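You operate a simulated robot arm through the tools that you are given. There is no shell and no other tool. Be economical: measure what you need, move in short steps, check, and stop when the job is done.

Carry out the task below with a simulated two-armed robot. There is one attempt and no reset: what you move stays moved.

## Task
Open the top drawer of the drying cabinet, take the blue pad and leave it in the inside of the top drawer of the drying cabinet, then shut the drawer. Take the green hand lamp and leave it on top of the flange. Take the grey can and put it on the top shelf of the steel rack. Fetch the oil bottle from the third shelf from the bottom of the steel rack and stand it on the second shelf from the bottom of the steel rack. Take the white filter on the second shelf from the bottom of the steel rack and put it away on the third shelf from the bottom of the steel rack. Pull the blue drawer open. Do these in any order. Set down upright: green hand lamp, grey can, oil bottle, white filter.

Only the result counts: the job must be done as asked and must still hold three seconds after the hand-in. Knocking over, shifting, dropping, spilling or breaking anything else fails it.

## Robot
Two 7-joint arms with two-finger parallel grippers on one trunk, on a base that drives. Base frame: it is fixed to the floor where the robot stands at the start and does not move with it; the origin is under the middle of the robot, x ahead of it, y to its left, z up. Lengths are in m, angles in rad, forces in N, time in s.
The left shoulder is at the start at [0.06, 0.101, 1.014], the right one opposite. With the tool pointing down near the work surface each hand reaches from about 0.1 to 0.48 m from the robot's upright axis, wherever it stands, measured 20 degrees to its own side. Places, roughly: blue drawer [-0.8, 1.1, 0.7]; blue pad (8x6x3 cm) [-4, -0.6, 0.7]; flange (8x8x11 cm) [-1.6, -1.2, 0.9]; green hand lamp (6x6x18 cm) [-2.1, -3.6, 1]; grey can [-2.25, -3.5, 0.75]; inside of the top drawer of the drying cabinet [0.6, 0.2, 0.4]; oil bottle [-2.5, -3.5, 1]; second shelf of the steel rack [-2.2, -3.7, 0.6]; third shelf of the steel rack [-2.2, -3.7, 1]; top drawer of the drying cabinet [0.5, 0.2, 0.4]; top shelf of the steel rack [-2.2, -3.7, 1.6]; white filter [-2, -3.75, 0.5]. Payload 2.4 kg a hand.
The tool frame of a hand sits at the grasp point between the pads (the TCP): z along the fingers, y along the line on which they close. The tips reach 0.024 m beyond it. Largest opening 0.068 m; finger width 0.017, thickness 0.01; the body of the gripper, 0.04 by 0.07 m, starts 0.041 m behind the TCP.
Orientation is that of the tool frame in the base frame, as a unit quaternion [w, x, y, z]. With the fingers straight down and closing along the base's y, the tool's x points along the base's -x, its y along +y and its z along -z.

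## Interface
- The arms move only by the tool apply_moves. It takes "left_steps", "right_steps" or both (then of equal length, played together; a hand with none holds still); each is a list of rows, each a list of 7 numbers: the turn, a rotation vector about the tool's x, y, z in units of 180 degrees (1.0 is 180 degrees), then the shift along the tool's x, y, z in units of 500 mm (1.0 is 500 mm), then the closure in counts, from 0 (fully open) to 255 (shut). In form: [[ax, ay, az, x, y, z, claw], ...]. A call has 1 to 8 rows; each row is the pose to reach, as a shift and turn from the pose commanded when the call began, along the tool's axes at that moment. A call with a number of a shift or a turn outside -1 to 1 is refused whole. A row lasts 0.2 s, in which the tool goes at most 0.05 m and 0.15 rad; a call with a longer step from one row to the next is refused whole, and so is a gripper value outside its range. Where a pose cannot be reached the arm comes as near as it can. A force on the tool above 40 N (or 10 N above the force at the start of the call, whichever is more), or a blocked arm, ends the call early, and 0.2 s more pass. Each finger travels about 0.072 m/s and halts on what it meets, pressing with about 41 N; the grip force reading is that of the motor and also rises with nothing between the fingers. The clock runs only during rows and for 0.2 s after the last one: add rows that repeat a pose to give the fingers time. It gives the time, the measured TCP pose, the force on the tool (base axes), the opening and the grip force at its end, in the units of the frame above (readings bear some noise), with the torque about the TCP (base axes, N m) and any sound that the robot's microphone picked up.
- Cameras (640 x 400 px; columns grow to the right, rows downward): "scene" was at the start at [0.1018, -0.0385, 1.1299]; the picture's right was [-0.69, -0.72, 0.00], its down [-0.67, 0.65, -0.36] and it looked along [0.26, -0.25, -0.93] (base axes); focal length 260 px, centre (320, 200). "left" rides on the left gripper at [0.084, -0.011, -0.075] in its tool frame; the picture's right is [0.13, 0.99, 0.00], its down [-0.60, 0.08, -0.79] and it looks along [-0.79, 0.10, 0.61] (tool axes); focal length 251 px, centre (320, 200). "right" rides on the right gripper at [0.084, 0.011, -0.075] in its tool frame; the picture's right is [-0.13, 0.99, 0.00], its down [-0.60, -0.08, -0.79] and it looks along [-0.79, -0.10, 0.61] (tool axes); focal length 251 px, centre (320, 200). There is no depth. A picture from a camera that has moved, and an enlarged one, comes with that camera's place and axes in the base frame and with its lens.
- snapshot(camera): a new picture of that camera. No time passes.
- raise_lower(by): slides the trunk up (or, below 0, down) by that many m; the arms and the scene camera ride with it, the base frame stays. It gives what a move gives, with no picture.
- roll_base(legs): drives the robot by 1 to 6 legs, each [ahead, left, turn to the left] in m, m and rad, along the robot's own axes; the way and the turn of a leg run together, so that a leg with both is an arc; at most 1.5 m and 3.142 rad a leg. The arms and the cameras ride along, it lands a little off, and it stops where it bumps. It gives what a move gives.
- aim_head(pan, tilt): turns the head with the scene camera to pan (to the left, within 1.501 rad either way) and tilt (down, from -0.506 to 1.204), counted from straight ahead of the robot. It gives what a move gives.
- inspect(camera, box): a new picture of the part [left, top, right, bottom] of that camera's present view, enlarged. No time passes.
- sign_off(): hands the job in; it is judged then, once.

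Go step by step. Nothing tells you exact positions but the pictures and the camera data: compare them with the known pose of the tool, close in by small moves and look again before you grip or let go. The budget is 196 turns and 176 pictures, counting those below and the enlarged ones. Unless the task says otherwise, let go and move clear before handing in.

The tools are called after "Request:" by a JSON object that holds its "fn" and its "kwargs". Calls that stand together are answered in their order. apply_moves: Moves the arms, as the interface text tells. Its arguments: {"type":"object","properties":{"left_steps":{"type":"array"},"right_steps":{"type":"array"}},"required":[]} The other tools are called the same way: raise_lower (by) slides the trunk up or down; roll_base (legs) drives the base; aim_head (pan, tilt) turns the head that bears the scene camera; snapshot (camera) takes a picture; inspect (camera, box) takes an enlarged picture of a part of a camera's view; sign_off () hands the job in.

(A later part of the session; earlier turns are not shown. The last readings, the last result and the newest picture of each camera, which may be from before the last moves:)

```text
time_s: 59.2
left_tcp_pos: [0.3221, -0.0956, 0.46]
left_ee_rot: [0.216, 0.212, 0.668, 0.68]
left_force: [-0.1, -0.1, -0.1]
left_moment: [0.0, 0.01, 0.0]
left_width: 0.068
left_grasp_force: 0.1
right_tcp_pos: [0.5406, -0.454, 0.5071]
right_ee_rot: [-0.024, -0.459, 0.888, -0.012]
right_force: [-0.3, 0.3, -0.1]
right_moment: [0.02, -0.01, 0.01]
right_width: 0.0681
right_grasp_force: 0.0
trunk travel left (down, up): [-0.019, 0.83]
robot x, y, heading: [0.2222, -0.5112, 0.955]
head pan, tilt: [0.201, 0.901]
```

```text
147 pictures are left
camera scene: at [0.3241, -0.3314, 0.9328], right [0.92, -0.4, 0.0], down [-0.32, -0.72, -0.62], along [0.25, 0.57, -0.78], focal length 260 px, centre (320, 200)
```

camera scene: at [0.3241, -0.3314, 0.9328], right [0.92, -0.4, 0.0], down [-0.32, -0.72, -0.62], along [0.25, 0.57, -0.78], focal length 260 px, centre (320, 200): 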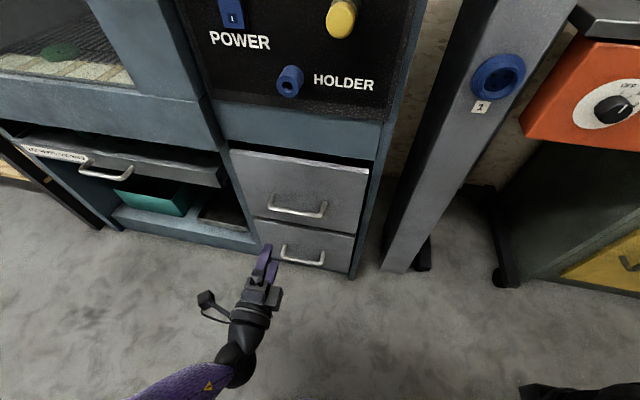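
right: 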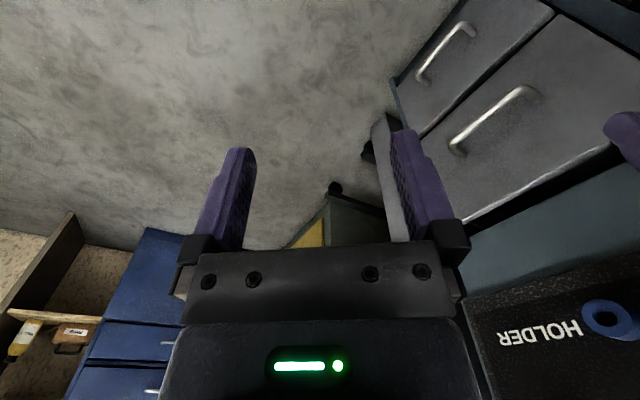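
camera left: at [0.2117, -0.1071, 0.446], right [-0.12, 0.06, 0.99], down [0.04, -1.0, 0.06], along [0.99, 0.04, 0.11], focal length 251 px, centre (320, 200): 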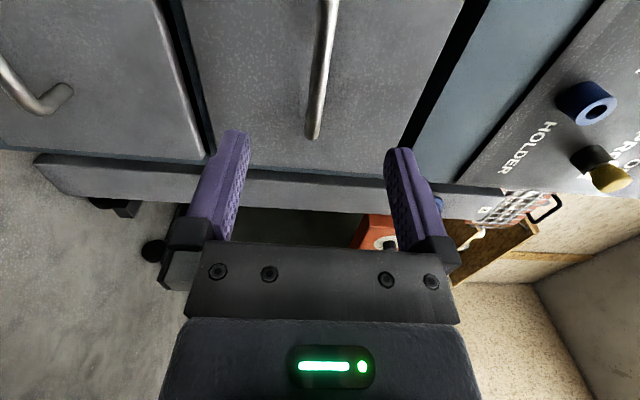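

The handle is now 0.135 m ahead and 2 cm to the right of the TCP. I'll advance 0.12 m with that correction and look.

Request:
{"fn": "apply_moves", "kwargs": {"left_steps": [[0, 0, 0, -0.02, 0, 0.06, 0], [0, 0, 0, -0.04, 0, 0.12, 0], [0, 0, 0, -0.04, 0, 0.18, 0], [0, 0, 0, -0.04, 0, 0.24, 0]]}}

Request:
{"fn": "inspect", "kwargs": {"camera": "scene", "box": [220, 130, 400, 310]}}

Request:
{"fn": "snapshot", "kwargs": {"camera": "left"}}

```text
time_s: 60.2
left_tcp_pos: [0.4082, -0.008, 0.4619]
left_ee_rot: [0.216, 0.212, 0.667, 0.68]
left_force: [-1.3, 0.0, 0.5]
left_moment: [0.0, -0.02, -0.01]
left_width: 0.068
left_grasp_force: 0.1
right_tcp_pos: [0.5401, -0.4542, 0.5071]
right_ee_rot: [-0.023, -0.46, 0.888, -0.013]
right_force: [0.4, -0.3, 0.6]
right_moment: [-0.01, 0.03, 0.02]
right_width: 0.0676
right_grasp_force: 0.1
trunk travel left (down, up): [-0.019, 0.83]
robot x, y, heading: [0.2219, -0.5086, 0.955]
head pan, tilt: [0.201, 0.901]
```

```text
2.22 times, centred on (310, 220) of scene
camera zoom: at [0.324, -0.3315, 0.9327], right [0.92, -0.4, 0.0], down [-0.32, -0.72, -0.62], along [0.25, 0.57, -0.78], focal length 577 px, centre (342, 156)
```

zoom: 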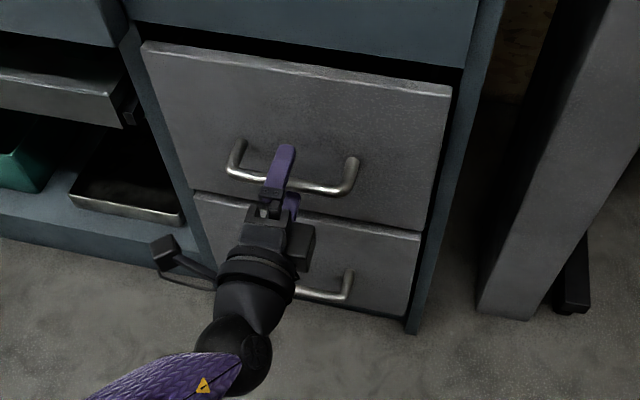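

```text
145 pictures are left
camera left: at [0.2966, -0.0204, 0.4489], right [-0.12, 0.06, 0.99], down [0.04, -1.0, 0.06], along [0.99, 0.04, 0.11], focal length 251 px, centre (320, 200)
```

left: 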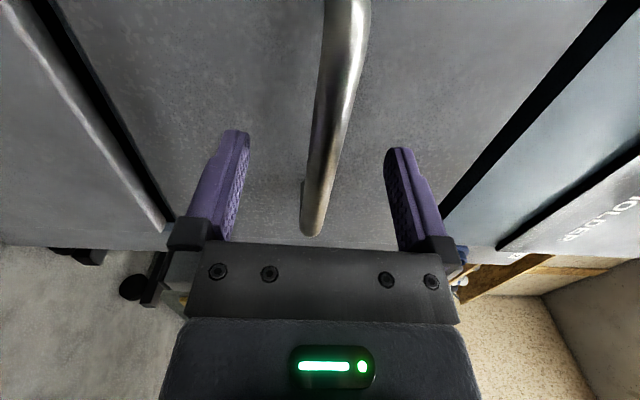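

The bar is between the fingers. I'll advance 1 cm and close.

Request:
{"fn": "apply_moves", "kwargs": {"left_steps": [[0, 0, 0, 0, 0, 0.02, 0], [0, 0, 0, 0, 0, 0.02, 255], [0, 0, 0, 0, 0, 0.02, 255], [0, 0, 0, 0, 0, 0.02, 255], [0, 0, 0, 0, 0, 0.02, 255]]}}

Request:
{"fn": "apply_moves", "kwargs": {"left_steps": [[0, 0, 0, 0, 0.001, -0.025, 255], [0, 0, 0, 0, 0.002, -0.05, 255], [0, 0, 0, 0, 0.003, -0.075, 255], [0, 0, 0, 0, 0.004, -0.1, 255], [0, 0, 0, 0, 0.005, -0.125, 255], [0, 0, 0, 0, 0.006, -0.15, 255], [0, 0, 0, 0, 0.006, -0.175, 255], [0, 0, 0, 0, 0.007, -0.2, 255]]}}

Request:
{"fn": "snapshot", "kwargs": {"camera": "scene"}}

```text
time_s: 61.5
left_tcp_pos: [0.4139, 0.0003, 0.464]
left_ee_rot: [0.216, 0.211, 0.668, 0.68]
left_force: [0.1, 0.1, -2.4]
left_moment: [0.0, 0.02, -0.08]
left_width: 0.0137
left_grasp_force: 33.7
right_tcp_pos: [0.5407, -0.4552, 0.5053]
right_ee_rot: [-0.024, -0.46, 0.887, -0.012]
right_force: [1.1, -0.8, 0.1]
right_moment: [0.0, -0.04, 0.01]
right_width: 0.0681
right_grasp_force: 0.0
trunk travel left (down, up): [-0.019, 0.83]
robot x, y, heading: [0.2202, -0.5125, 0.955]
head pan, tilt: [0.201, 0.901]
```

```text
time_s: 63.2
left_tcp_pos: [0.3542, -0.0814, 0.4621]
left_ee_rot: [0.216, 0.21, 0.669, 0.68]
left_force: [-19.9, 15.4, -5.4]
left_moment: [0.04, 0.0, 0.02]
left_width: 0.014
left_grasp_force: 33.6
right_tcp_pos: [0.5406, -0.454, 0.5073]
right_ee_rot: [-0.023, -0.461, 0.887, -0.011]
right_force: [0.9, -0.4, -0.4]
right_moment: [0.0, 0.0, 0.03]
right_width: 0.068
right_grasp_force: 0.1
trunk travel left (down, up): [-0.019, 0.83]
robot x, y, heading: [0.2194, -0.506, 0.96]
head pan, tilt: [0.201, 0.901]
```

```text
144 pictures are left
camera scene: at [0.3231, -0.3303, 0.9325], right [0.92, -0.4, 0.0], down [-0.32, -0.72, -0.62], along [0.25, 0.57, -0.78], focal length 260 px, centre (320, 200)
```

scene: 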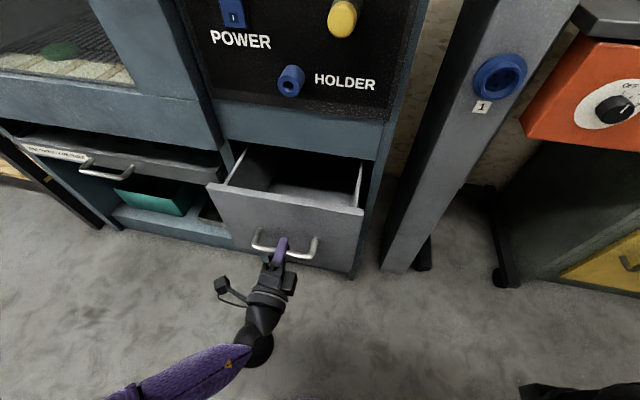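

It opens well (10 cm). I'll pull another 12 cm with a small sideways correction.

Request:
{"fn": "apply_moves", "kwargs": {"left_steps": [[0, 0, 0, 0.006, 0, -0.025, 255], [0, 0, 0, 0.008, 0, -0.05, 255], [0, 0, 0, 0.009, 0, -0.075, 255], [0, 0, 0, 0.01, 0, -0.1, 255], [0, 0, 0, 0.011, 0, -0.125, 255], [0, 0, 0, 0.012, 0, -0.15, 255], [0, 0, 0, 0.013, 0, -0.175, 255], [0, 0, 0, 0.014, 0, -0.2, 255]]}}

Request:
{"fn": "apply_moves", "kwargs": {"left_steps": [[0, 0, 0, 0.001, 0, -0.025, 255], [0, 0, 0, 0.002, 0, -0.05, 255], [0, 0, 0, 0.003, 0, -0.075, 255], [0, 0, 0, 0.004, 0, -0.1, 255]]}}

Request:
{"fn": "snapshot", "kwargs": {"camera": "scene"}}

```text
time_s: 65.0
left_tcp_pos: [0.2946, -0.1619, 0.4621]
left_ee_rot: [0.216, 0.212, 0.667, 0.681]
left_force: [20.9, -13.3, 26.9]
left_moment: [0.0, 0.07, -0.09]
left_width: 0.0136
left_grasp_force: 33.4
right_tcp_pos: [0.541, -0.456, 0.5069]
right_ee_rot: [-0.023, -0.459, 0.888, -0.009]
right_force: [0.1, 0.2, -0.9]
right_moment: [0.03, -0.03, 0.0]
right_width: 0.068
right_grasp_force: 0.1
trunk travel left (down, up): [-0.019, 0.83]
robot x, y, heading: [0.2195, -0.5054, 0.96]
head pan, tilt: [0.201, 0.901]
```

```text
time_s: 66.0
left_tcp_pos: [0.2666, -0.1838, 0.4622]
left_ee_rot: [0.21, 0.207, 0.661, 0.689]
left_force: [20.5, -13.6, -31.8]
left_moment: [-0.2, -0.31, 0.13]
left_width: 0.0138
left_grasp_force: 33.7
right_tcp_pos: [0.5419, -0.4519, 0.505]
right_ee_rot: [-0.029, -0.459, 0.888, -0.015]
right_force: [-0.5, -0.2, -0.9]
right_moment: [0.0, 0.01, 0.0]
right_width: 0.0679
right_grasp_force: 0.1
trunk travel left (down, up): [-0.019, 0.83]
robot x, y, heading: [0.2193, -0.5086, 0.953]
head pan, tilt: [0.201, 0.901]
```

```text
143 pictures are left
camera scene: at [0.3272, -0.3239, 0.9307], right [0.92, -0.4, 0.0], down [-0.32, -0.72, -0.61], along [0.25, 0.56, -0.79], focal length 260 px, centre (320, 200)
```

scene: 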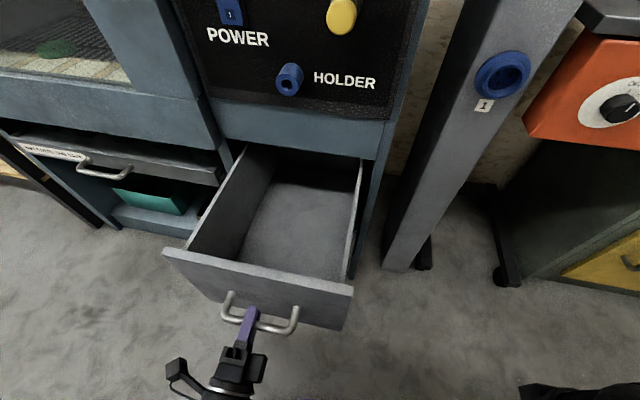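

The drawer is about 23 cm open and empty. I'll release and drive back.

Request:
{"fn": "apply_moves", "kwargs": {"left_steps": [[0, 0, 0, 0, 0, 0, 0], [0, 0, 0, 0, 0, 0, 0], [0, 0, 0, 0, 0, 0, 0]]}}

Request:
{"fn": "roll_base", "kwargs": {"legs": [[-0.3, 0, 0]]}}

Request:
{"fn": "raise_lower", "kwargs": {"by": 0.25}}

Request:
{"fn": "aim_head", "kwargs": {"pan": 0.0, "tilt": 0.7}}

Request:
{"fn": "snapshot", "kwargs": {"camera": "scene"}}

Request:
{"fn": "aim_head", "kwargs": {"pan": 1.5, "tilt": 0.6}}

Request:
{"fn": "snapshot", "kwargs": {"camera": "scene"}}

Request:
{"fn": "aim_head", "kwargs": {"pan": -1.5, "tilt": 0.4}}

Request:
{"fn": "snapshot", "kwargs": {"camera": "scene"}}

```text
time_s: 66.8
left_tcp_pos: [0.2641, -0.183, 0.4633]
left_ee_rot: [0.209, 0.206, 0.66, 0.691]
left_force: [-0.9, -0.5, 0.6]
left_moment: [-0.02, 0.02, -0.02]
left_width: 0.0682
left_grasp_force: 0.2
right_tcp_pos: [0.5418, -0.4507, 0.5067]
right_ee_rot: [-0.025, -0.46, 0.888, -0.015]
right_force: [0.4, -0.5, -0.1]
right_moment: [-0.01, 0.0, -0.01]
right_width: 0.0679
right_grasp_force: 0.0
trunk travel left (down, up): [-0.019, 0.83]
robot x, y, heading: [0.2196, -0.5111, 0.951]
head pan, tilt: [0.201, 0.901]
```

```text
time_s: 68.9
left_tcp_pos: [0.0899, -0.4303, 0.464]
left_ee_rot: [0.21, 0.208, 0.66, 0.69]
left_force: [0.1, -0.4, 0.5]
left_moment: [0.03, 0.0, -0.02]
left_width: 0.068
left_grasp_force: 0.1
right_tcp_pos: [0.3675, -0.6967, 0.5064]
right_ee_rot: [-0.025, -0.461, 0.887, -0.015]
right_force: [-0.2, -0.5, 0.0]
right_moment: [0.03, 0.0, -0.02]
right_width: 0.0683
right_grasp_force: 0.1
trunk travel left (down, up): [-0.019, 0.83]
robot x, y, heading: [0.0464, -0.7604, 0.952]
head pan, tilt: [0.201, 0.901]
```

```text
time_s: 71.5
left_tcp_pos: [0.0888, -0.4333, 0.7154]
left_ee_rot: [0.208, 0.208, 0.658, 0.693]
left_force: [0.3, -0.5, -0.2]
left_moment: [0.01, 0.0, -0.03]
left_width: 0.068
left_grasp_force: 0.0
right_tcp_pos: [0.3671, -0.7003, 0.7563]
right_ee_rot: [-0.023, -0.46, 0.887, -0.012]
right_force: [-0.4, 0.4, 0.9]
right_moment: [-0.03, 0.01, 0.02]
right_width: 0.0679
right_grasp_force: 0.0
trunk travel left (down, up): [-0.269, 0.58]
robot x, y, heading: [0.0494, -0.7526, 0.958]
head pan, tilt: [0.201, 0.901]
```

```text
time_s: 72.2
left_tcp_pos: [0.0885, -0.4328, 0.7152]
left_ee_rot: [0.209, 0.209, 0.657, 0.693]
left_force: [-0.3, 0.1, 0.1]
left_moment: [0.03, 0.03, -0.02]
left_width: 0.0681
left_grasp_force: 0.1
right_tcp_pos: [0.3671, -0.699, 0.7578]
right_ee_rot: [-0.023, -0.46, 0.887, -0.012]
right_force: [-0.2, 0.7, 0.2]
right_moment: [0.04, -0.01, 0.0]
right_width: 0.0681
right_grasp_force: 0.0
trunk travel left (down, up): [-0.269, 0.58]
robot x, y, heading: [0.0523, -0.7538, 0.958]
head pan, tilt: [0.0, 0.7]
```

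```text
142 pictures are left
camera scene: at [0.1246, -0.6395, 1.2064], right [0.82, -0.58, 0.0], down [-0.37, -0.53, -0.76], along [0.44, 0.62, -0.64], focal length 260 px, centre (320, 200)
```

scene: 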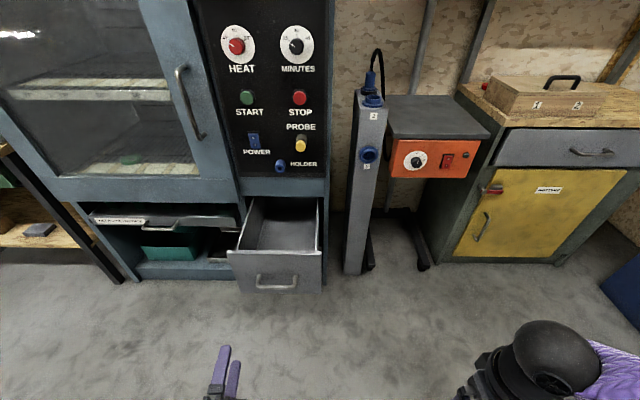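

```text
time_s: 73.8
left_tcp_pos: [0.0898, -0.4323, 0.7161]
left_ee_rot: [0.208, 0.209, 0.658, 0.693]
left_force: [-0.7, -0.3, 0.0]
left_moment: [0.01, 0.0, 0.02]
left_width: 0.068
left_grasp_force: 0.1
right_tcp_pos: [0.3669, -0.7018, 0.7569]
right_ee_rot: [-0.023, -0.46, 0.888, -0.012]
right_force: [0.4, 0.1, 0.4]
right_moment: [-0.03, 0.0, -0.02]
right_width: 0.0681
right_grasp_force: 0.0
trunk travel left (down, up): [-0.269, 0.58]
robot x, y, heading: [0.0466, -0.7552, 0.956]
head pan, tilt: [1.499, 0.6]
```

```text
141 pictures are left
camera scene: at [0.0073, -0.6528, 1.2151], right [0.63, 0.77, 0.0], down [0.44, -0.36, -0.83], along [-0.64, 0.52, -0.56], focal length 260 px, centre (320, 200)
```

scene: 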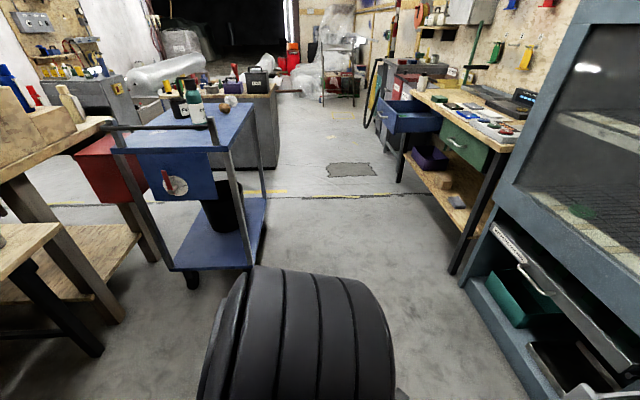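

```text
time_s: 76.4
left_tcp_pos: [0.0902, -0.4331, 0.7165]
left_ee_rot: [0.209, 0.209, 0.657, 0.694]
left_force: [0.9, 0.3, -0.3]
left_moment: [-0.01, 0.03, 0.01]
left_width: 0.0681
left_grasp_force: 0.1
right_tcp_pos: [0.3664, -0.7004, 0.756]
right_ee_rot: [-0.024, -0.46, 0.888, -0.013]
right_force: [-0.6, 0.4, -0.1]
right_moment: [0.02, 0.01, 0.01]
right_width: 0.0683
right_grasp_force: 0.0
trunk travel left (down, up): [-0.269, 0.58]
robot x, y, heading: [0.0413, -0.756, 0.954]
head pan, tilt: [-1.499, 0.4]
```

```text
140 pictures are left
camera scene: at [0.1549, -0.7568, 1.2334], right [-0.52, -0.86, 0.0], down [-0.33, 0.2, -0.92], along [0.79, -0.48, -0.39], focal length 260 px, centre (320, 200)
```

scene: 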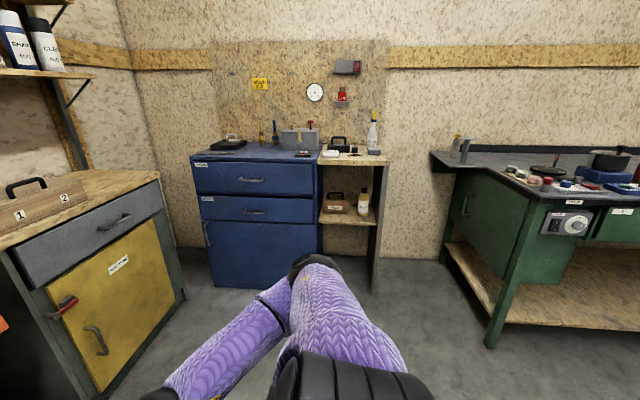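

The corridor on the left leads along the benches. I'll turn toward the rack side and look there first.

Request:
{"fn": "roll_base", "kwargs": {"legs": [[0, 0, -2.5], [0.9, 0, -0.3]]}}

Request:
{"fn": "aim_head", "kwargs": {"pan": -0.5, "tilt": 0.35}}

Request:
{"fn": "snapshot", "kwargs": {"camera": "scene"}}

Request:
{"fn": "aim_head", "kwargs": {"pan": -1.4, "tilt": 0.4}}

Request:
{"fn": "snapshot", "kwargs": {"camera": "scene"}}

```text
time_s: 87.2
left_tcp_pos: [-0.0523, -1.9534, 0.7156]
left_ee_rot: [0.717, 0.681, -0.108, -0.102]
left_force: [0.2, 0.0, 0.1]
left_moment: [0.04, -0.03, 0.03]
left_width: 0.0679
left_grasp_force: 0.1
right_tcp_pos: [-0.3965, -1.7796, 0.7576]
right_ee_rot: [-0.016, 0.809, 0.588, 0.021]
right_force: [-0.6, -0.2, -0.5]
right_moment: [0.0, 0.01, -0.01]
right_width: 0.0682
right_grasp_force: 0.0
trunk travel left (down, up): [-0.269, 0.58]
robot x, y, heading: [-0.1106, -1.6347, -1.887]
head pan, tilt: [-1.499, 0.4]
```

```text
time_s: 88.4
left_tcp_pos: [-0.0521, -1.9524, 0.7156]
left_ee_rot: [0.717, 0.681, -0.108, -0.102]
left_force: [0.2, -0.5, 0.3]
left_moment: [0.01, -0.03, -0.02]
left_width: 0.0679
left_grasp_force: 0.1
right_tcp_pos: [-0.3964, -1.7809, 0.7557]
right_ee_rot: [-0.015, 0.808, 0.588, 0.021]
right_force: [0.0, 1.0, 0.1]
right_moment: [0.03, 0.0, -0.01]
right_width: 0.0679
right_grasp_force: 0.0
trunk travel left (down, up): [-0.269, 0.58]
robot x, y, heading: [-0.1061, -1.6302, -1.883]
head pan, tilt: [-0.499, 0.351]
```

```text
139 pictures are left
camera scene: at [-0.1948, -1.7495, 1.2379], right [-0.69, 0.73, 0.0], down [0.25, 0.24, -0.94], along [-0.68, -0.65, -0.34], focal length 260 px, centre (320, 200)
```

scene: 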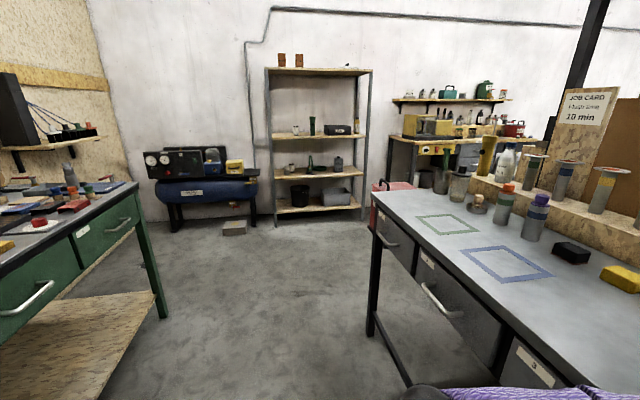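

```text
time_s: 89.6
left_tcp_pos: [-0.0511, -1.9516, 0.7153]
left_ee_rot: [0.717, 0.681, -0.107, -0.102]
left_force: [1.2, -0.4, -0.6]
left_moment: [-0.03, -0.04, 0.01]
left_width: 0.068
left_grasp_force: 0.2
right_tcp_pos: [-0.3968, -1.7798, 0.7575]
right_ee_rot: [-0.015, 0.808, 0.588, 0.021]
right_force: [0.6, 0.8, -0.1]
right_moment: [0.02, 0.0, 0.02]
right_width: 0.0681
right_grasp_force: 0.0
trunk travel left (down, up): [-0.269, 0.58]
robot x, y, heading: [-0.1064, -1.6333, -1.882]
head pan, tilt: [-1.4, 0.4]
```

```text
138 pictures are left
camera scene: at [-0.2189, -1.6724, 1.2334], right [0.14, 0.99, 0.0], down [0.39, -0.05, -0.92], along [-0.91, 0.13, -0.39], focal length 260 px, centre (320, 200)
```

scene: 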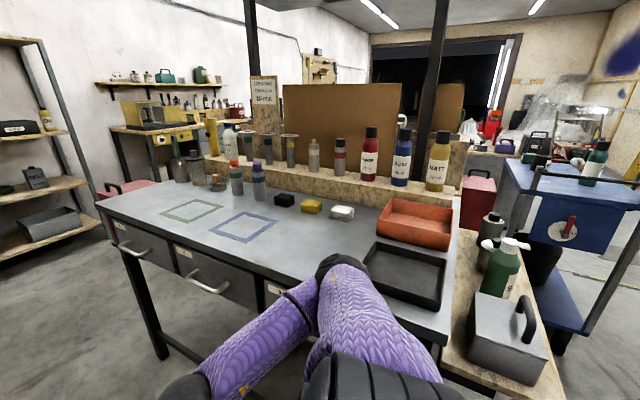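

I see the steel rack (four shelves) and the grey table in front. I'll zoom on the rack and on the place where the flange should be.

Request:
{"fn": "inspect", "kwargs": {"camera": "scene", "box": [180, 110, 480, 240]}}

Request:
{"fn": "aim_head", "kwargs": {"pan": -0.4, "tilt": 0.2}}

Request:
{"fn": "inspect", "kwargs": {"camera": "scene", "box": [260, 90, 460, 300]}}

```text
2.13 times, centred on (330, 175) of scene
camera zoom: at [-0.2189, -1.6724, 1.2334], right [0.14, 0.99, 0.0], down [0.39, -0.05, -0.92], along [-0.91, 0.13, -0.39], focal length 554 px, centre (299, 253)
```

zoom: 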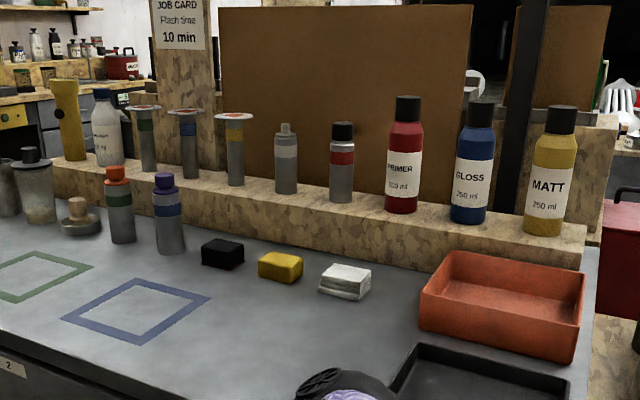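

```text
time_s: 90.9
left_tcp_pos: [-0.0522, -1.9523, 0.7154]
left_ee_rot: [0.717, 0.681, -0.107, -0.101]
left_force: [0.0, -0.5, 0.1]
left_moment: [0.0, -0.01, 0.01]
left_width: 0.0678
left_grasp_force: 0.0
right_tcp_pos: [-0.3965, -1.7792, 0.7573]
right_ee_rot: [-0.016, 0.808, 0.588, 0.021]
right_force: [0.4, 1.5, -0.4]
right_moment: [0.0, 0.0, 0.03]
right_width: 0.0682
right_grasp_force: 0.0
trunk travel left (down, up): [-0.269, 0.58]
robot x, y, heading: [-0.1065, -1.632, -1.884]
head pan, tilt: [-0.4, 0.201]
```

```text
1.90 times, centred on (360, 195) of scene
camera zoom: at [-0.1882, -1.7559, 1.2519], right [-0.76, 0.65, 0.0], down [0.13, 0.15, -0.98], along [-0.64, -0.74, -0.2], focal length 495 px, centre (244, 210)
```

zoom: 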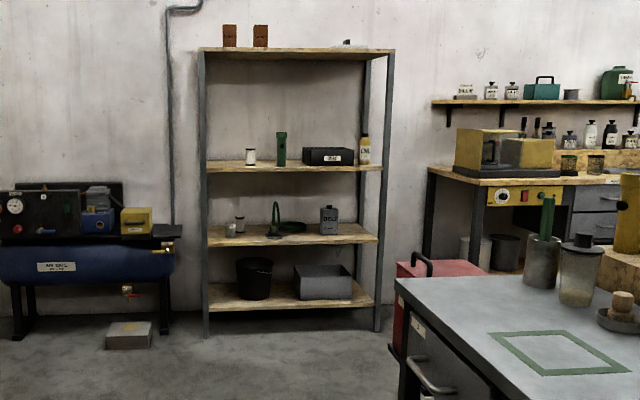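

The rack's third shelf holds (left to right) a white filter, the green hand lamp, a dark box and the oil bottle; the second has the filter pair and the grey can. I'll drive down the aisle toward it and roll the left hand so that it closes horizontally.

Request:
{"fn": "roll_base", "kwargs": {"legs": [[0, 0, -0.317], [1.3, 0.0, 0]]}}

Request:
{"fn": "apply_moves", "kwargs": {"left_steps": [[0, 0, 0.045, 0, 0, 0, 0], [0, 0, 0.09, 0, 0, 0, 0], [0, 0, 0.135, 0, 0, 0, 0], [0, 0, 0.18, 0, 0, 0, 0], [0, 0, 0.225, 0, 0, 0, 0], [0, 0, 0.27, 0, 0, 0, 0], [0, 0, 0.315, 0, 0, 0, 0], [0, 0, 0.36, 0, 0, 0, 0]]}}

Request:
{"fn": "apply_moves", "kwargs": {"left_steps": [[0, 0, 0.045, 0, 0, 0, 0], [0, 0, 0.09, 0, 0, 0, 0], [0, 0, 0.14, 0, 0, 0, 0]]}}

Request:
{"fn": "aim_head", "kwargs": {"pan": -0.2, "tilt": 0.4}}

Request:
{"fn": "snapshot", "kwargs": {"camera": "scene"}}

```text
time_s: 98.5
left_tcp_pos: [-0.933, -3.0137, 0.7148]
left_ee_rot: [0.691, 0.654, -0.217, -0.217]
left_force: [0.3, -0.1, 1.3]
left_moment: [-0.02, -0.02, -0.01]
left_width: 0.0678
left_grasp_force: 0.0
right_tcp_pos: [-1.2047, -2.7388, 0.7561]
right_ee_rot: [-0.011, 0.893, 0.45, 0.024]
right_force: [-0.1, -0.3, 0.0]
right_moment: [-0.01, 0.01, 0.01]
right_width: 0.068
right_grasp_force: 0.1
trunk travel left (down, up): [-0.269, 0.58]
robot x, y, heading: [-0.883, -2.6923, -2.205]
head pan, tilt: [-0.4, 0.201]
```

```text
time_s: 100.3
left_tcp_pos: [-0.9337, -3.0134, 0.7168]
left_ee_rot: [0.699, 0.436, -0.534, 0.189]
left_force: [0.5, 0.5, 0.0]
left_moment: [0.01, -0.03, 0.03]
left_width: 0.0681
left_grasp_force: 0.0
right_tcp_pos: [-1.2048, -2.7396, 0.7563]
right_ee_rot: [-0.011, 0.893, 0.449, 0.023]
right_force: [0.1, -0.3, -0.3]
right_moment: [0.03, 0.03, 0.0]
right_width: 0.0679
right_grasp_force: 0.1
trunk travel left (down, up): [-0.269, 0.58]
robot x, y, heading: [-0.8861, -2.6966, -2.21]
head pan, tilt: [-0.4, 0.201]
```

```text
refused: row 3 steps farther than a row can; nothing moved
```

```text
time_s: 101.0
left_tcp_pos: [-0.9322, -3.0146, 0.7164]
left_ee_rot: [0.7, 0.436, -0.534, 0.187]
left_force: [-0.2, 0.4, 0.3]
left_moment: [-0.03, -0.01, 0.03]
left_width: 0.068
left_grasp_force: 0.1
right_tcp_pos: [-1.2049, -2.7393, 0.7555]
right_ee_rot: [-0.012, 0.893, 0.449, 0.023]
right_force: [0.8, 0.6, 0.2]
right_moment: [0.0, 0.0, 0.02]
right_width: 0.068
right_grasp_force: 0.1
trunk travel left (down, up): [-0.269, 0.58]
robot x, y, heading: [-0.8838, -2.6949, -2.209]
head pan, tilt: [-0.201, 0.4]
```

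```text
135 pictures are left
camera scene: at [-0.9886, -2.799, 1.2334], right [-0.67, 0.74, 0.0], down [0.29, 0.26, -0.92], along [-0.69, -0.61, -0.39], focal length 260 px, centre (320, 200)
```

scene: 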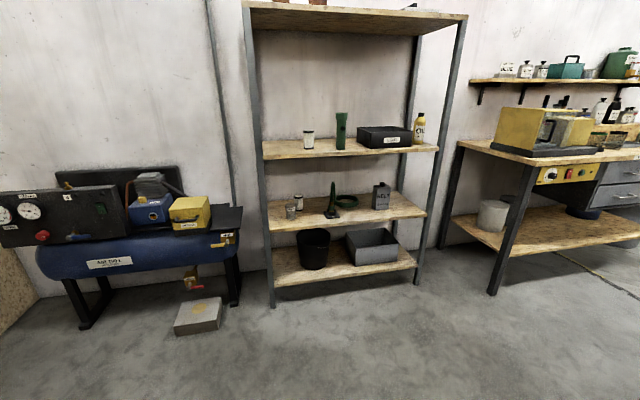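

The rack's front is square at heading −2.2, its front centre at about (−2.12, −3.55). I'll finish the roll and drive closer.

Request:
{"fn": "apply_moves", "kwargs": {"left_steps": [[0, 0, 0.045, 0, 0, 0, 0], [0, 0, 0.09, 0, 0, 0, 0], [0, 0, 0.135, 0, 0, 0, 0]]}}

Request:
{"fn": "roll_base", "kwargs": {"legs": [[0.7, -0.52, 0]]}}

Request:
{"fn": "aim_head", "kwargs": {"pan": 0.0, "tilt": 0.4}}

Request:
{"fn": "snapshot", "kwargs": {"camera": "scene"}}

Request:
{"fn": "snapshot", "kwargs": {"camera": "left"}}

```text
time_s: 101.8
left_tcp_pos: [-0.9342, -3.0133, 0.7175]
left_ee_rot: [0.644, 0.313, -0.614, 0.331]
left_force: [-0.3, 1.5, -0.2]
left_moment: [0.0, -0.01, 0.0]
left_width: 0.068
left_grasp_force: 0.0
right_tcp_pos: [-1.2054, -2.7405, 0.7576]
right_ee_rot: [-0.012, 0.893, 0.449, 0.024]
right_force: [0.2, 0.5, 0.2]
right_moment: [0.01, 0.0, 0.02]
right_width: 0.0679
right_grasp_force: 0.2
trunk travel left (down, up): [-0.269, 0.58]
robot x, y, heading: [-0.8856, -2.6906, -2.208]
head pan, tilt: [-0.201, 0.4]
```

```text
time_s: 106.5
left_tcp_pos: [-1.7769, -3.2659, 0.7161]
left_ee_rot: [0.644, 0.315, -0.613, 0.332]
left_force: [-0.2, -0.1, -1.0]
left_moment: [0.01, -0.01, 0.03]
left_width: 0.068
left_grasp_force: 0.1
right_tcp_pos: [-2.0474, -2.9927, 0.7571]
right_ee_rot: [-0.012, 0.892, 0.452, 0.024]
right_force: [-0.6, 0.0, -1.2]
right_moment: [-0.02, 0.0, -0.01]
right_width: 0.0682
right_grasp_force: 0.0
trunk travel left (down, up): [-0.269, 0.58]
robot x, y, heading: [-1.7271, -2.9432, -2.204]
head pan, tilt: [-0.201, 0.4]
```

```text
time_s: 107.2
left_tcp_pos: [-1.7764, -3.2667, 0.7169]
left_ee_rot: [0.643, 0.316, -0.613, 0.332]
left_force: [0.0, -0.1, 0.0]
left_moment: [0.02, -0.02, 0.01]
left_width: 0.0681
left_grasp_force: 0.1
right_tcp_pos: [-2.0481, -2.993, 0.7559]
right_ee_rot: [-0.012, 0.892, 0.451, 0.024]
right_force: [-0.6, -0.2, -0.3]
right_moment: [-0.01, -0.01, 0.0]
right_width: 0.0683
right_grasp_force: 0.1
trunk travel left (down, up): [-0.269, 0.58]
robot x, y, heading: [-1.7289, -2.9413, -2.204]
head pan, tilt: [0.0, 0.4]
```

```text
134 pictures are left
camera scene: at [-1.8179, -3.0638, 1.2334], right [-0.81, 0.59, 0.0], down [0.23, 0.31, -0.92], along [-0.55, -0.74, -0.39], focal length 260 px, centre (320, 200)
```

scene: 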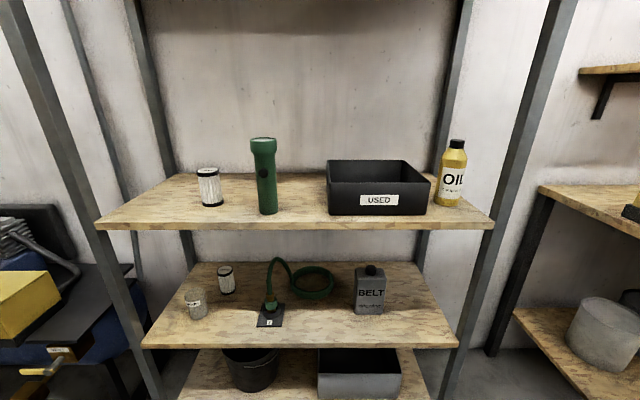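

```text
133 pictures are left
camera left: at [-1.7205, -3.2069, 0.7957], right [-0.8, 0.58, 0.13], down [0.38, 0.67, -0.64], along [-0.46, -0.47, -0.76], focal length 251 px, centre (320, 200)
```

left: 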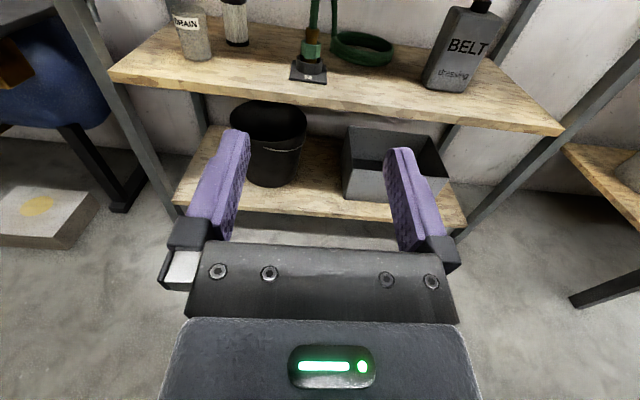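

I see all items clearly: BELT can, jar, lamp on its stand, white filter on shelf two; filter, green lamp, box and oil bottle on shelf three. I'll zoom in to size the can, filter and oil bottle.

Request:
{"fn": "inspect", "kwargs": {"camera": "scene", "box": [160, 240, 420, 350]}}

Request:
{"fn": "inspect", "kwargs": {"camera": "left", "box": [380, 0, 540, 100]}}

Request:
{"fn": "inspect", "kwargs": {"camera": "scene", "box": [180, 120, 500, 240]}}

```text
2.46 times, centred on (290, 295) of scene
camera zoom: at [-1.8179, -3.0638, 1.2334], right [-0.81, 0.59, 0.0], down [0.23, 0.31, -0.92], along [-0.55, -0.74, -0.39], focal length 639 px, centre (394, -34)
```

zoom: 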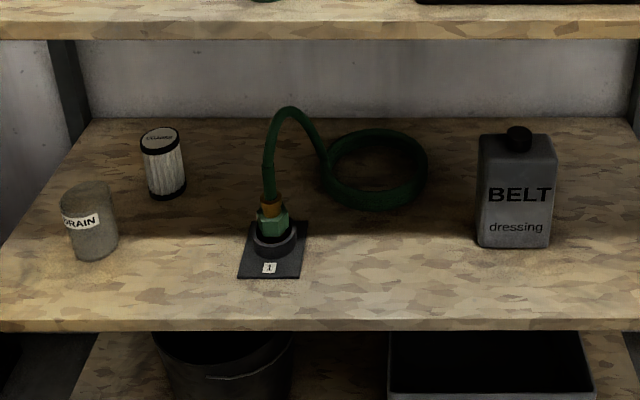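

```text
4.00 times, centred on (460, 50) of left
camera zoom: at [-1.7205, -3.2069, 0.7957], right [-0.8, 0.58, 0.13], down [0.38, 0.67, -0.64], along [-0.46, -0.47, -0.76], focal length 1006 px, centre (-240, 800)
```

zoom: 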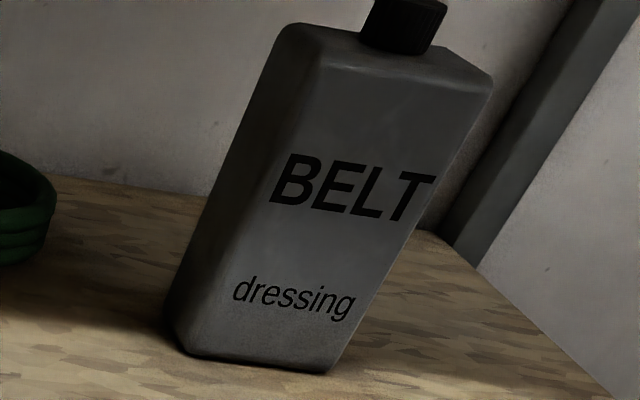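

```text
2.00 times, centred on (340, 180) of scene
camera zoom: at [-1.8179, -3.0638, 1.2334], right [-0.81, 0.59, 0.0], down [0.23, 0.31, -0.92], along [-0.55, -0.74, -0.39], focal length 519 px, centre (280, 240)
```

zoom: 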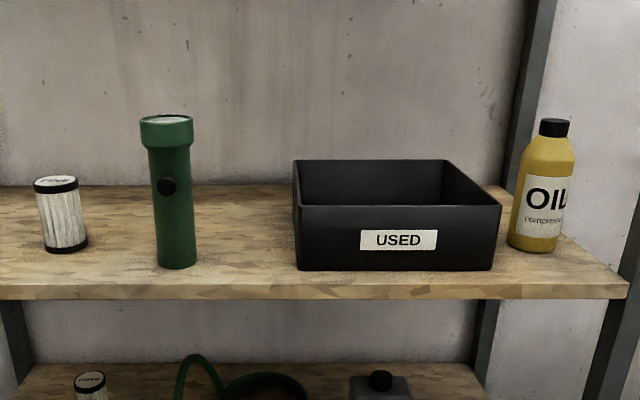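

The can is too wide for the fingers, but its cap (about 3 cm, centred near z 0.68) can be gripped from the front; the same holds for the oil bottle. I'll level the left hand, then shift the base right and ahead.

Request:
{"fn": "apply_moves", "kwargs": {"left_steps": [[0, -0.0153, 0, -0.03, 0, 0, 0], [0, -0.0153, 0, -0.06, 0, 0, 0]]}}

Request:
{"fn": "roll_base", "kwargs": {"legs": [[0.0, -0.31, 0], [0.28, 0, 0]]}}

Request:
{"fn": "aim_head", "kwargs": {"pan": 0.1, "tilt": 0.7}}

Request:
{"fn": "snapshot", "kwargs": {"camera": "scene"}}

Request:
{"fn": "snapshot", "kwargs": {"camera": "left"}}

```text
time_s: 107.8
left_tcp_pos: [-1.7768, -3.2673, 0.6857]
left_ee_rot: [-0.629, -0.324, 0.629, -0.324]
left_force: [-0.4, 0.1, -0.2]
left_moment: [-0.02, -0.03, -0.02]
left_width: 0.0681
left_grasp_force: 0.1
right_tcp_pos: [-2.0482, -2.9932, 0.7565]
right_ee_rot: [-0.013, 0.892, 0.452, 0.023]
right_force: [-0.6, -0.3, 0.3]
right_moment: [0.01, 0.01, 0.02]
right_width: 0.0679
right_grasp_force: 0.0
trunk travel left (down, up): [-0.269, 0.58]
robot x, y, heading: [-1.7265, -2.9436, -2.202]
head pan, tilt: [0.0, 0.4]
```

```text
time_s: 111.5
left_tcp_pos: [-2.1911, -3.3097, 0.6858]
left_ee_rot: [0.629, 0.324, -0.627, 0.325]
left_force: [-0.4, -0.3, 0.6]
left_moment: [0.0, -0.01, 0.01]
left_width: 0.068
left_grasp_force: 0.1
right_tcp_pos: [-2.4648, -3.035, 0.7566]
right_ee_rot: [-0.012, 0.892, 0.451, 0.023]
right_force: [0.3, -0.2, -0.2]
right_moment: [0.02, 0.01, 0.01]
right_width: 0.0679
right_grasp_force: 0.0
trunk travel left (down, up): [-0.269, 0.58]
robot x, y, heading: [-2.1403, -2.984, -2.2]
head pan, tilt: [0.0, 0.4]
```

```text
time_s: 112.2
left_tcp_pos: [-2.1911, -3.3098, 0.6862]
left_ee_rot: [0.629, 0.324, -0.628, 0.325]
left_force: [-0.3, 0.5, -0.1]
left_moment: [0.02, 0.02, -0.04]
left_width: 0.0682
left_grasp_force: 0.1
right_tcp_pos: [-2.463, -3.0356, 0.7569]
right_ee_rot: [-0.012, 0.892, 0.451, 0.023]
right_force: [-0.3, -0.7, 0.2]
right_moment: [-0.03, -0.01, 0.03]
right_width: 0.068
right_grasp_force: 0.0
trunk travel left (down, up): [-0.269, 0.58]
robot x, y, heading: [-2.143, -2.9877, -2.207]
head pan, tilt: [0.099, 0.7]
```

```text
129 pictures are left
camera scene: at [-2.2215, -3.1043, 1.2066], right [-0.86, 0.51, 0.0], down [0.33, 0.55, -0.77], along [-0.39, -0.66, -0.64], focal length 260 px, centre (320, 200)
```

scene: 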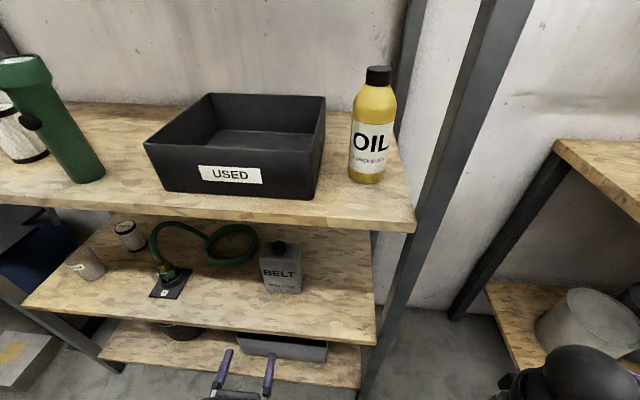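

```text
128 pictures are left
camera left: at [-2.138, -3.2539, 0.769], right [-0.81, 0.57, 0.13], down [0.39, 0.69, -0.6], along [-0.44, -0.44, -0.79], focal length 251 px, centre (320, 200)
```

left: 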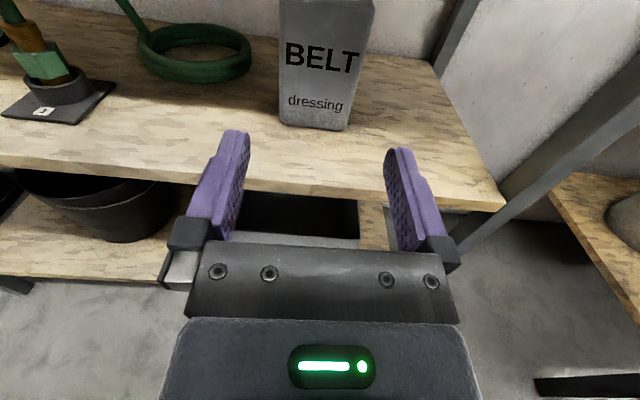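

I'll zoom on the can's cap to fix its height.

Request:
{"fn": "inspect", "kwargs": {"camera": "scene", "box": [200, 220, 340, 320]}}

```text
4.00 times, centred on (270, 270) of scene
camera zoom: at [-2.2215, -3.1043, 1.2066], right [-0.86, 0.51, 0.0], down [0.33, 0.55, -0.77], along [-0.39, -0.66, -0.64], focal length 1039 px, centre (520, -80)
```

zoom: 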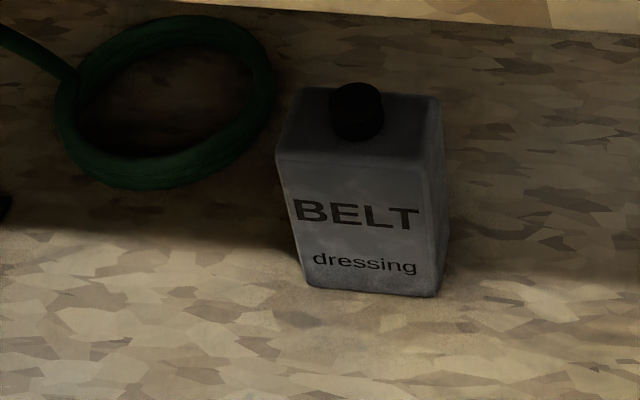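

The cap spans z 0.62–0.654, about 0.31 m straight ahead of the TCP. I'll lower to z 0.64 and advance 0.22 m, then look.

Request:
{"fn": "apply_moves", "kwargs": {"left_steps": [[0, 0, 0, -0.046, 0, 0.055, 0], [0, 0, 0, -0.092, 0, 0.11, 0], [0, 0, 0, -0.092, 0, 0.165, 0], [0, 0, 0, -0.092, 0, 0.22, 0], [0, 0, 0, -0.092, 0, 0.275, 0], [0, 0, 0, -0.092, 0, 0.33, 0], [0, 0, 0, -0.092, 0, 0.385, 0], [0, 0, 0, -0.092, 0, 0.44, 0]]}}

Request:
{"fn": "snapshot", "kwargs": {"camera": "left"}}

Request:
{"fn": "inspect", "kwargs": {"camera": "scene", "box": [200, 210, 360, 330]}}

```text
time_s: 114.0
left_tcp_pos: [-2.3001, -3.4736, 0.6749]
left_ee_rot: [0.629, 0.323, -0.628, 0.325]
left_force: [-0.3, 2.0, -1.4]
left_moment: [0.03, -0.11, -0.2]
left_width: 0.068
left_grasp_force: 0.1
left hand out of reach, approached as far as the arm can: row 6, 7, 8
right_tcp_pos: [-2.4642, -3.0353, 0.7567]
right_ee_rot: [-0.011, 0.892, 0.452, 0.023]
right_force: [0.2, -0.1, -0.3]
right_moment: [-0.02, 0.01, -0.01]
right_width: 0.0678
right_grasp_force: 0.1
trunk travel left (down, up): [-0.269, 0.58]
robot x, y, heading: [-2.1433, -2.9876, -2.202]
head pan, tilt: [0.099, 0.7]
```

```text
126 pictures are left
camera left: at [-2.2469, -3.4171, 0.7588], right [-0.81, 0.57, 0.13], down [0.4, 0.69, -0.6], along [-0.44, -0.44, -0.79], focal length 251 px, centre (320, 200)
```

left: 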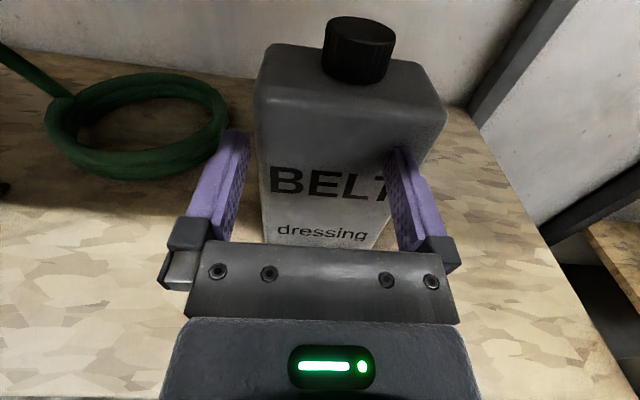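

```text
3.33 times, centred on (280, 270) of scene
camera zoom: at [-2.222, -3.104, 1.2065], right [-0.86, 0.51, 0.0], down [0.33, 0.55, -0.76], along [-0.39, -0.66, -0.64], focal length 866 px, centre (453, -33)
```

zoom: 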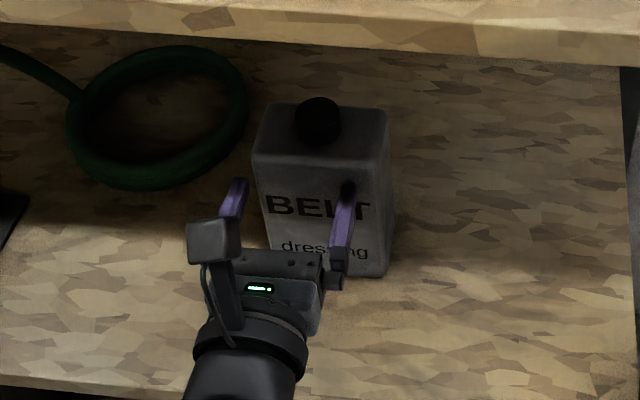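

The arm is at its reach limit because the shoulder is high. I'll pull back out of the rack, lower the trunk and drive a little closer.

Request:
{"fn": "apply_moves", "kwargs": {"left_steps": [[0, 0, 0, 0, 0, -0.08, 0], [0, 0, 0, 0, 0, -0.16, 0], [0, 0, 0, 0, 0, -0.24, 0], [0, 0, 0, 0, 0, -0.32, 0], [0, 0, 0, 0.0, 0, -0.4, 0], [0, 0, 0, 0.05, 0, -0.44, 0], [0, 0, 0, 0.13, 0, -0.44, 0], [0, 0, 0, 0.2, 0, -0.44, 0]]}}

Request:
{"fn": "raise_lower", "kwargs": {"by": -0.22}}

Request:
{"fn": "snapshot", "kwargs": {"camera": "left"}}

```text
time_s: 115.8
left_tcp_pos: [-2.1873, -3.2977, 0.5971]
left_ee_rot: [0.629, 0.324, -0.628, 0.325]
left_force: [0.0, 0.1, 0.5]
left_moment: [0.02, 0.0, -0.01]
left_width: 0.0681
left_grasp_force: 0.1
left hand out of reach, approached as far as the arm can: row 1, 2, 3, 4, 5, 6, 7, 8
right_tcp_pos: [-2.4636, -3.0361, 0.7577]
right_ee_rot: [-0.011, 0.891, 0.452, 0.023]
right_force: [0.6, 0.0, -0.1]
right_moment: [0.0, 0.0, 0.01]
right_width: 0.0681
right_grasp_force: 0.2
trunk travel left (down, up): [-0.269, 0.58]
robot x, y, heading: [-2.1417, -2.9859, -2.201]
head pan, tilt: [0.099, 0.7]
```

```text
time_s: 117.2
left_tcp_pos: [-2.182, -3.3141, 0.4997]
left_ee_rot: [-0.619, -0.315, 0.635, -0.337]
left_force: [-0.9, 1.1, 1.2]
left_moment: [0.03, -0.03, 0.03]
left_width: 0.0679
left_grasp_force: 0.0
right_tcp_pos: [-2.4678, -3.0351, 0.6685]
right_ee_rot: [-0.005, 0.893, 0.45, 0.008]
right_force: [-0.5, 1.0, -0.2]
right_moment: [-0.1, 0.02, 0.01]
right_width: 0.0683
right_grasp_force: 0.1
trunk travel left (down, up): [-0.179, 0.67]
robot x, y, heading: [-2.1437, -2.9901, -2.201]
head pan, tilt: [0.099, 0.7]
stopped: the force on the tool passed its limit at 83 N (the readings are from after the stop); the commanded pose is now the measured one
```

```text
124 pictures are left
camera left: at [-2.1318, -3.2575, 0.5839], right [-0.82, 0.57, 0.09], down [0.41, 0.69, -0.6], along [-0.41, -0.45, -0.79], focal length 251 px, centre (320, 200)
```

left: 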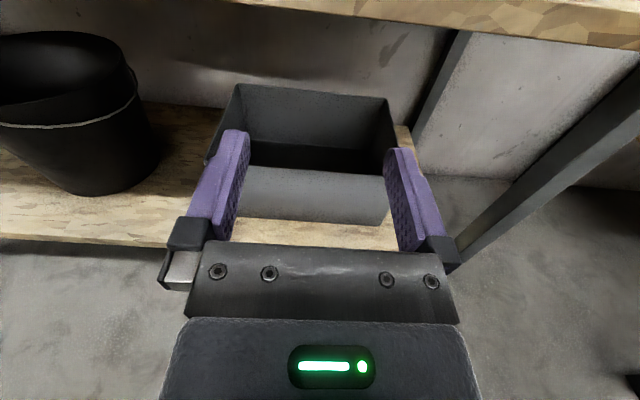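

The trunk stopped on a contact. I'll look to see what touched.

Request:
{"fn": "snapshot", "kwargs": {"camera": "scene"}}

Request:
{"fn": "snapshot", "kwargs": {"camera": "right"}}

Request:
{"fn": "aim_head", "kwargs": {"pan": -0.6, "tilt": 1.1}}

Request:
{"fn": "snapshot", "kwargs": {"camera": "scene"}}

```text
123 pictures are left
camera scene: at [-2.238, -3.1228, 1.1106], right [-0.86, 0.51, 0.0], down [0.33, 0.55, -0.77], along [-0.39, -0.66, -0.64], focal length 260 px, centre (320, 200)
```

scene: 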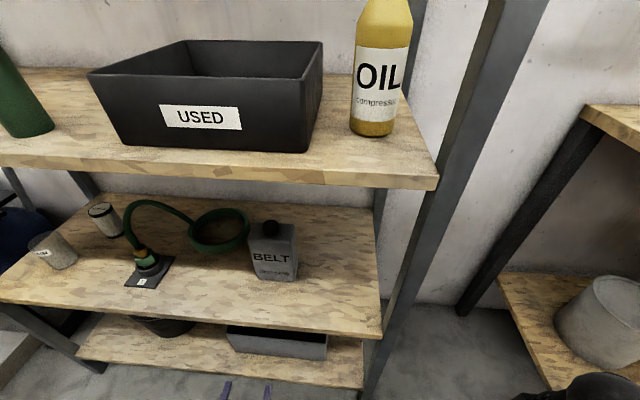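

```text
122 pictures are left
camera right: at [-2.4102, -2.9758, 0.7448], right [0.72, -0.69, -0.01], down [-0.43, -0.45, 0.78], along [-0.54, -0.56, -0.62], focal length 251 px, centre (320, 200)
```

right: 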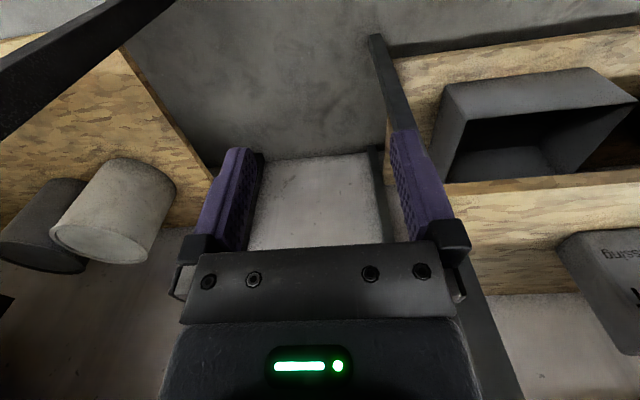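

```text
time_s: 118.3
left_tcp_pos: [-2.1797, -3.3143, 0.5039]
left_ee_rot: [-0.62, -0.317, 0.634, -0.337]
left_force: [0.3, -0.5, -0.3]
left_moment: [-0.01, 0.0, -0.02]
left_width: 0.0679
left_grasp_force: 0.2
right_tcp_pos: [-2.467, -3.0365, 0.6735]
right_ee_rot: [-0.005, 0.893, 0.451, 0.007]
right_force: [-0.6, -0.8, 0.4]
right_moment: [0.0, 0.01, 0.01]
right_width: 0.068
right_grasp_force: 0.0
trunk travel left (down, up): [-0.179, 0.67]
robot x, y, heading: [-2.1447, -2.9888, -2.206]
head pan, tilt: [-0.6, 1.1]
```

```text
121 pictures are left
camera scene: at [-2.2523, -3.0702, 1.0845], right [-0.33, 0.94, 0.0], down [0.84, 0.29, -0.45], along [-0.43, -0.15, -0.89], focal length 260 px, centre (320, 200)
```

scene: 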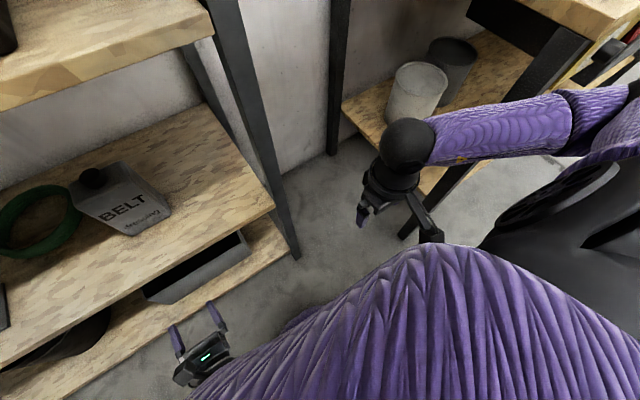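

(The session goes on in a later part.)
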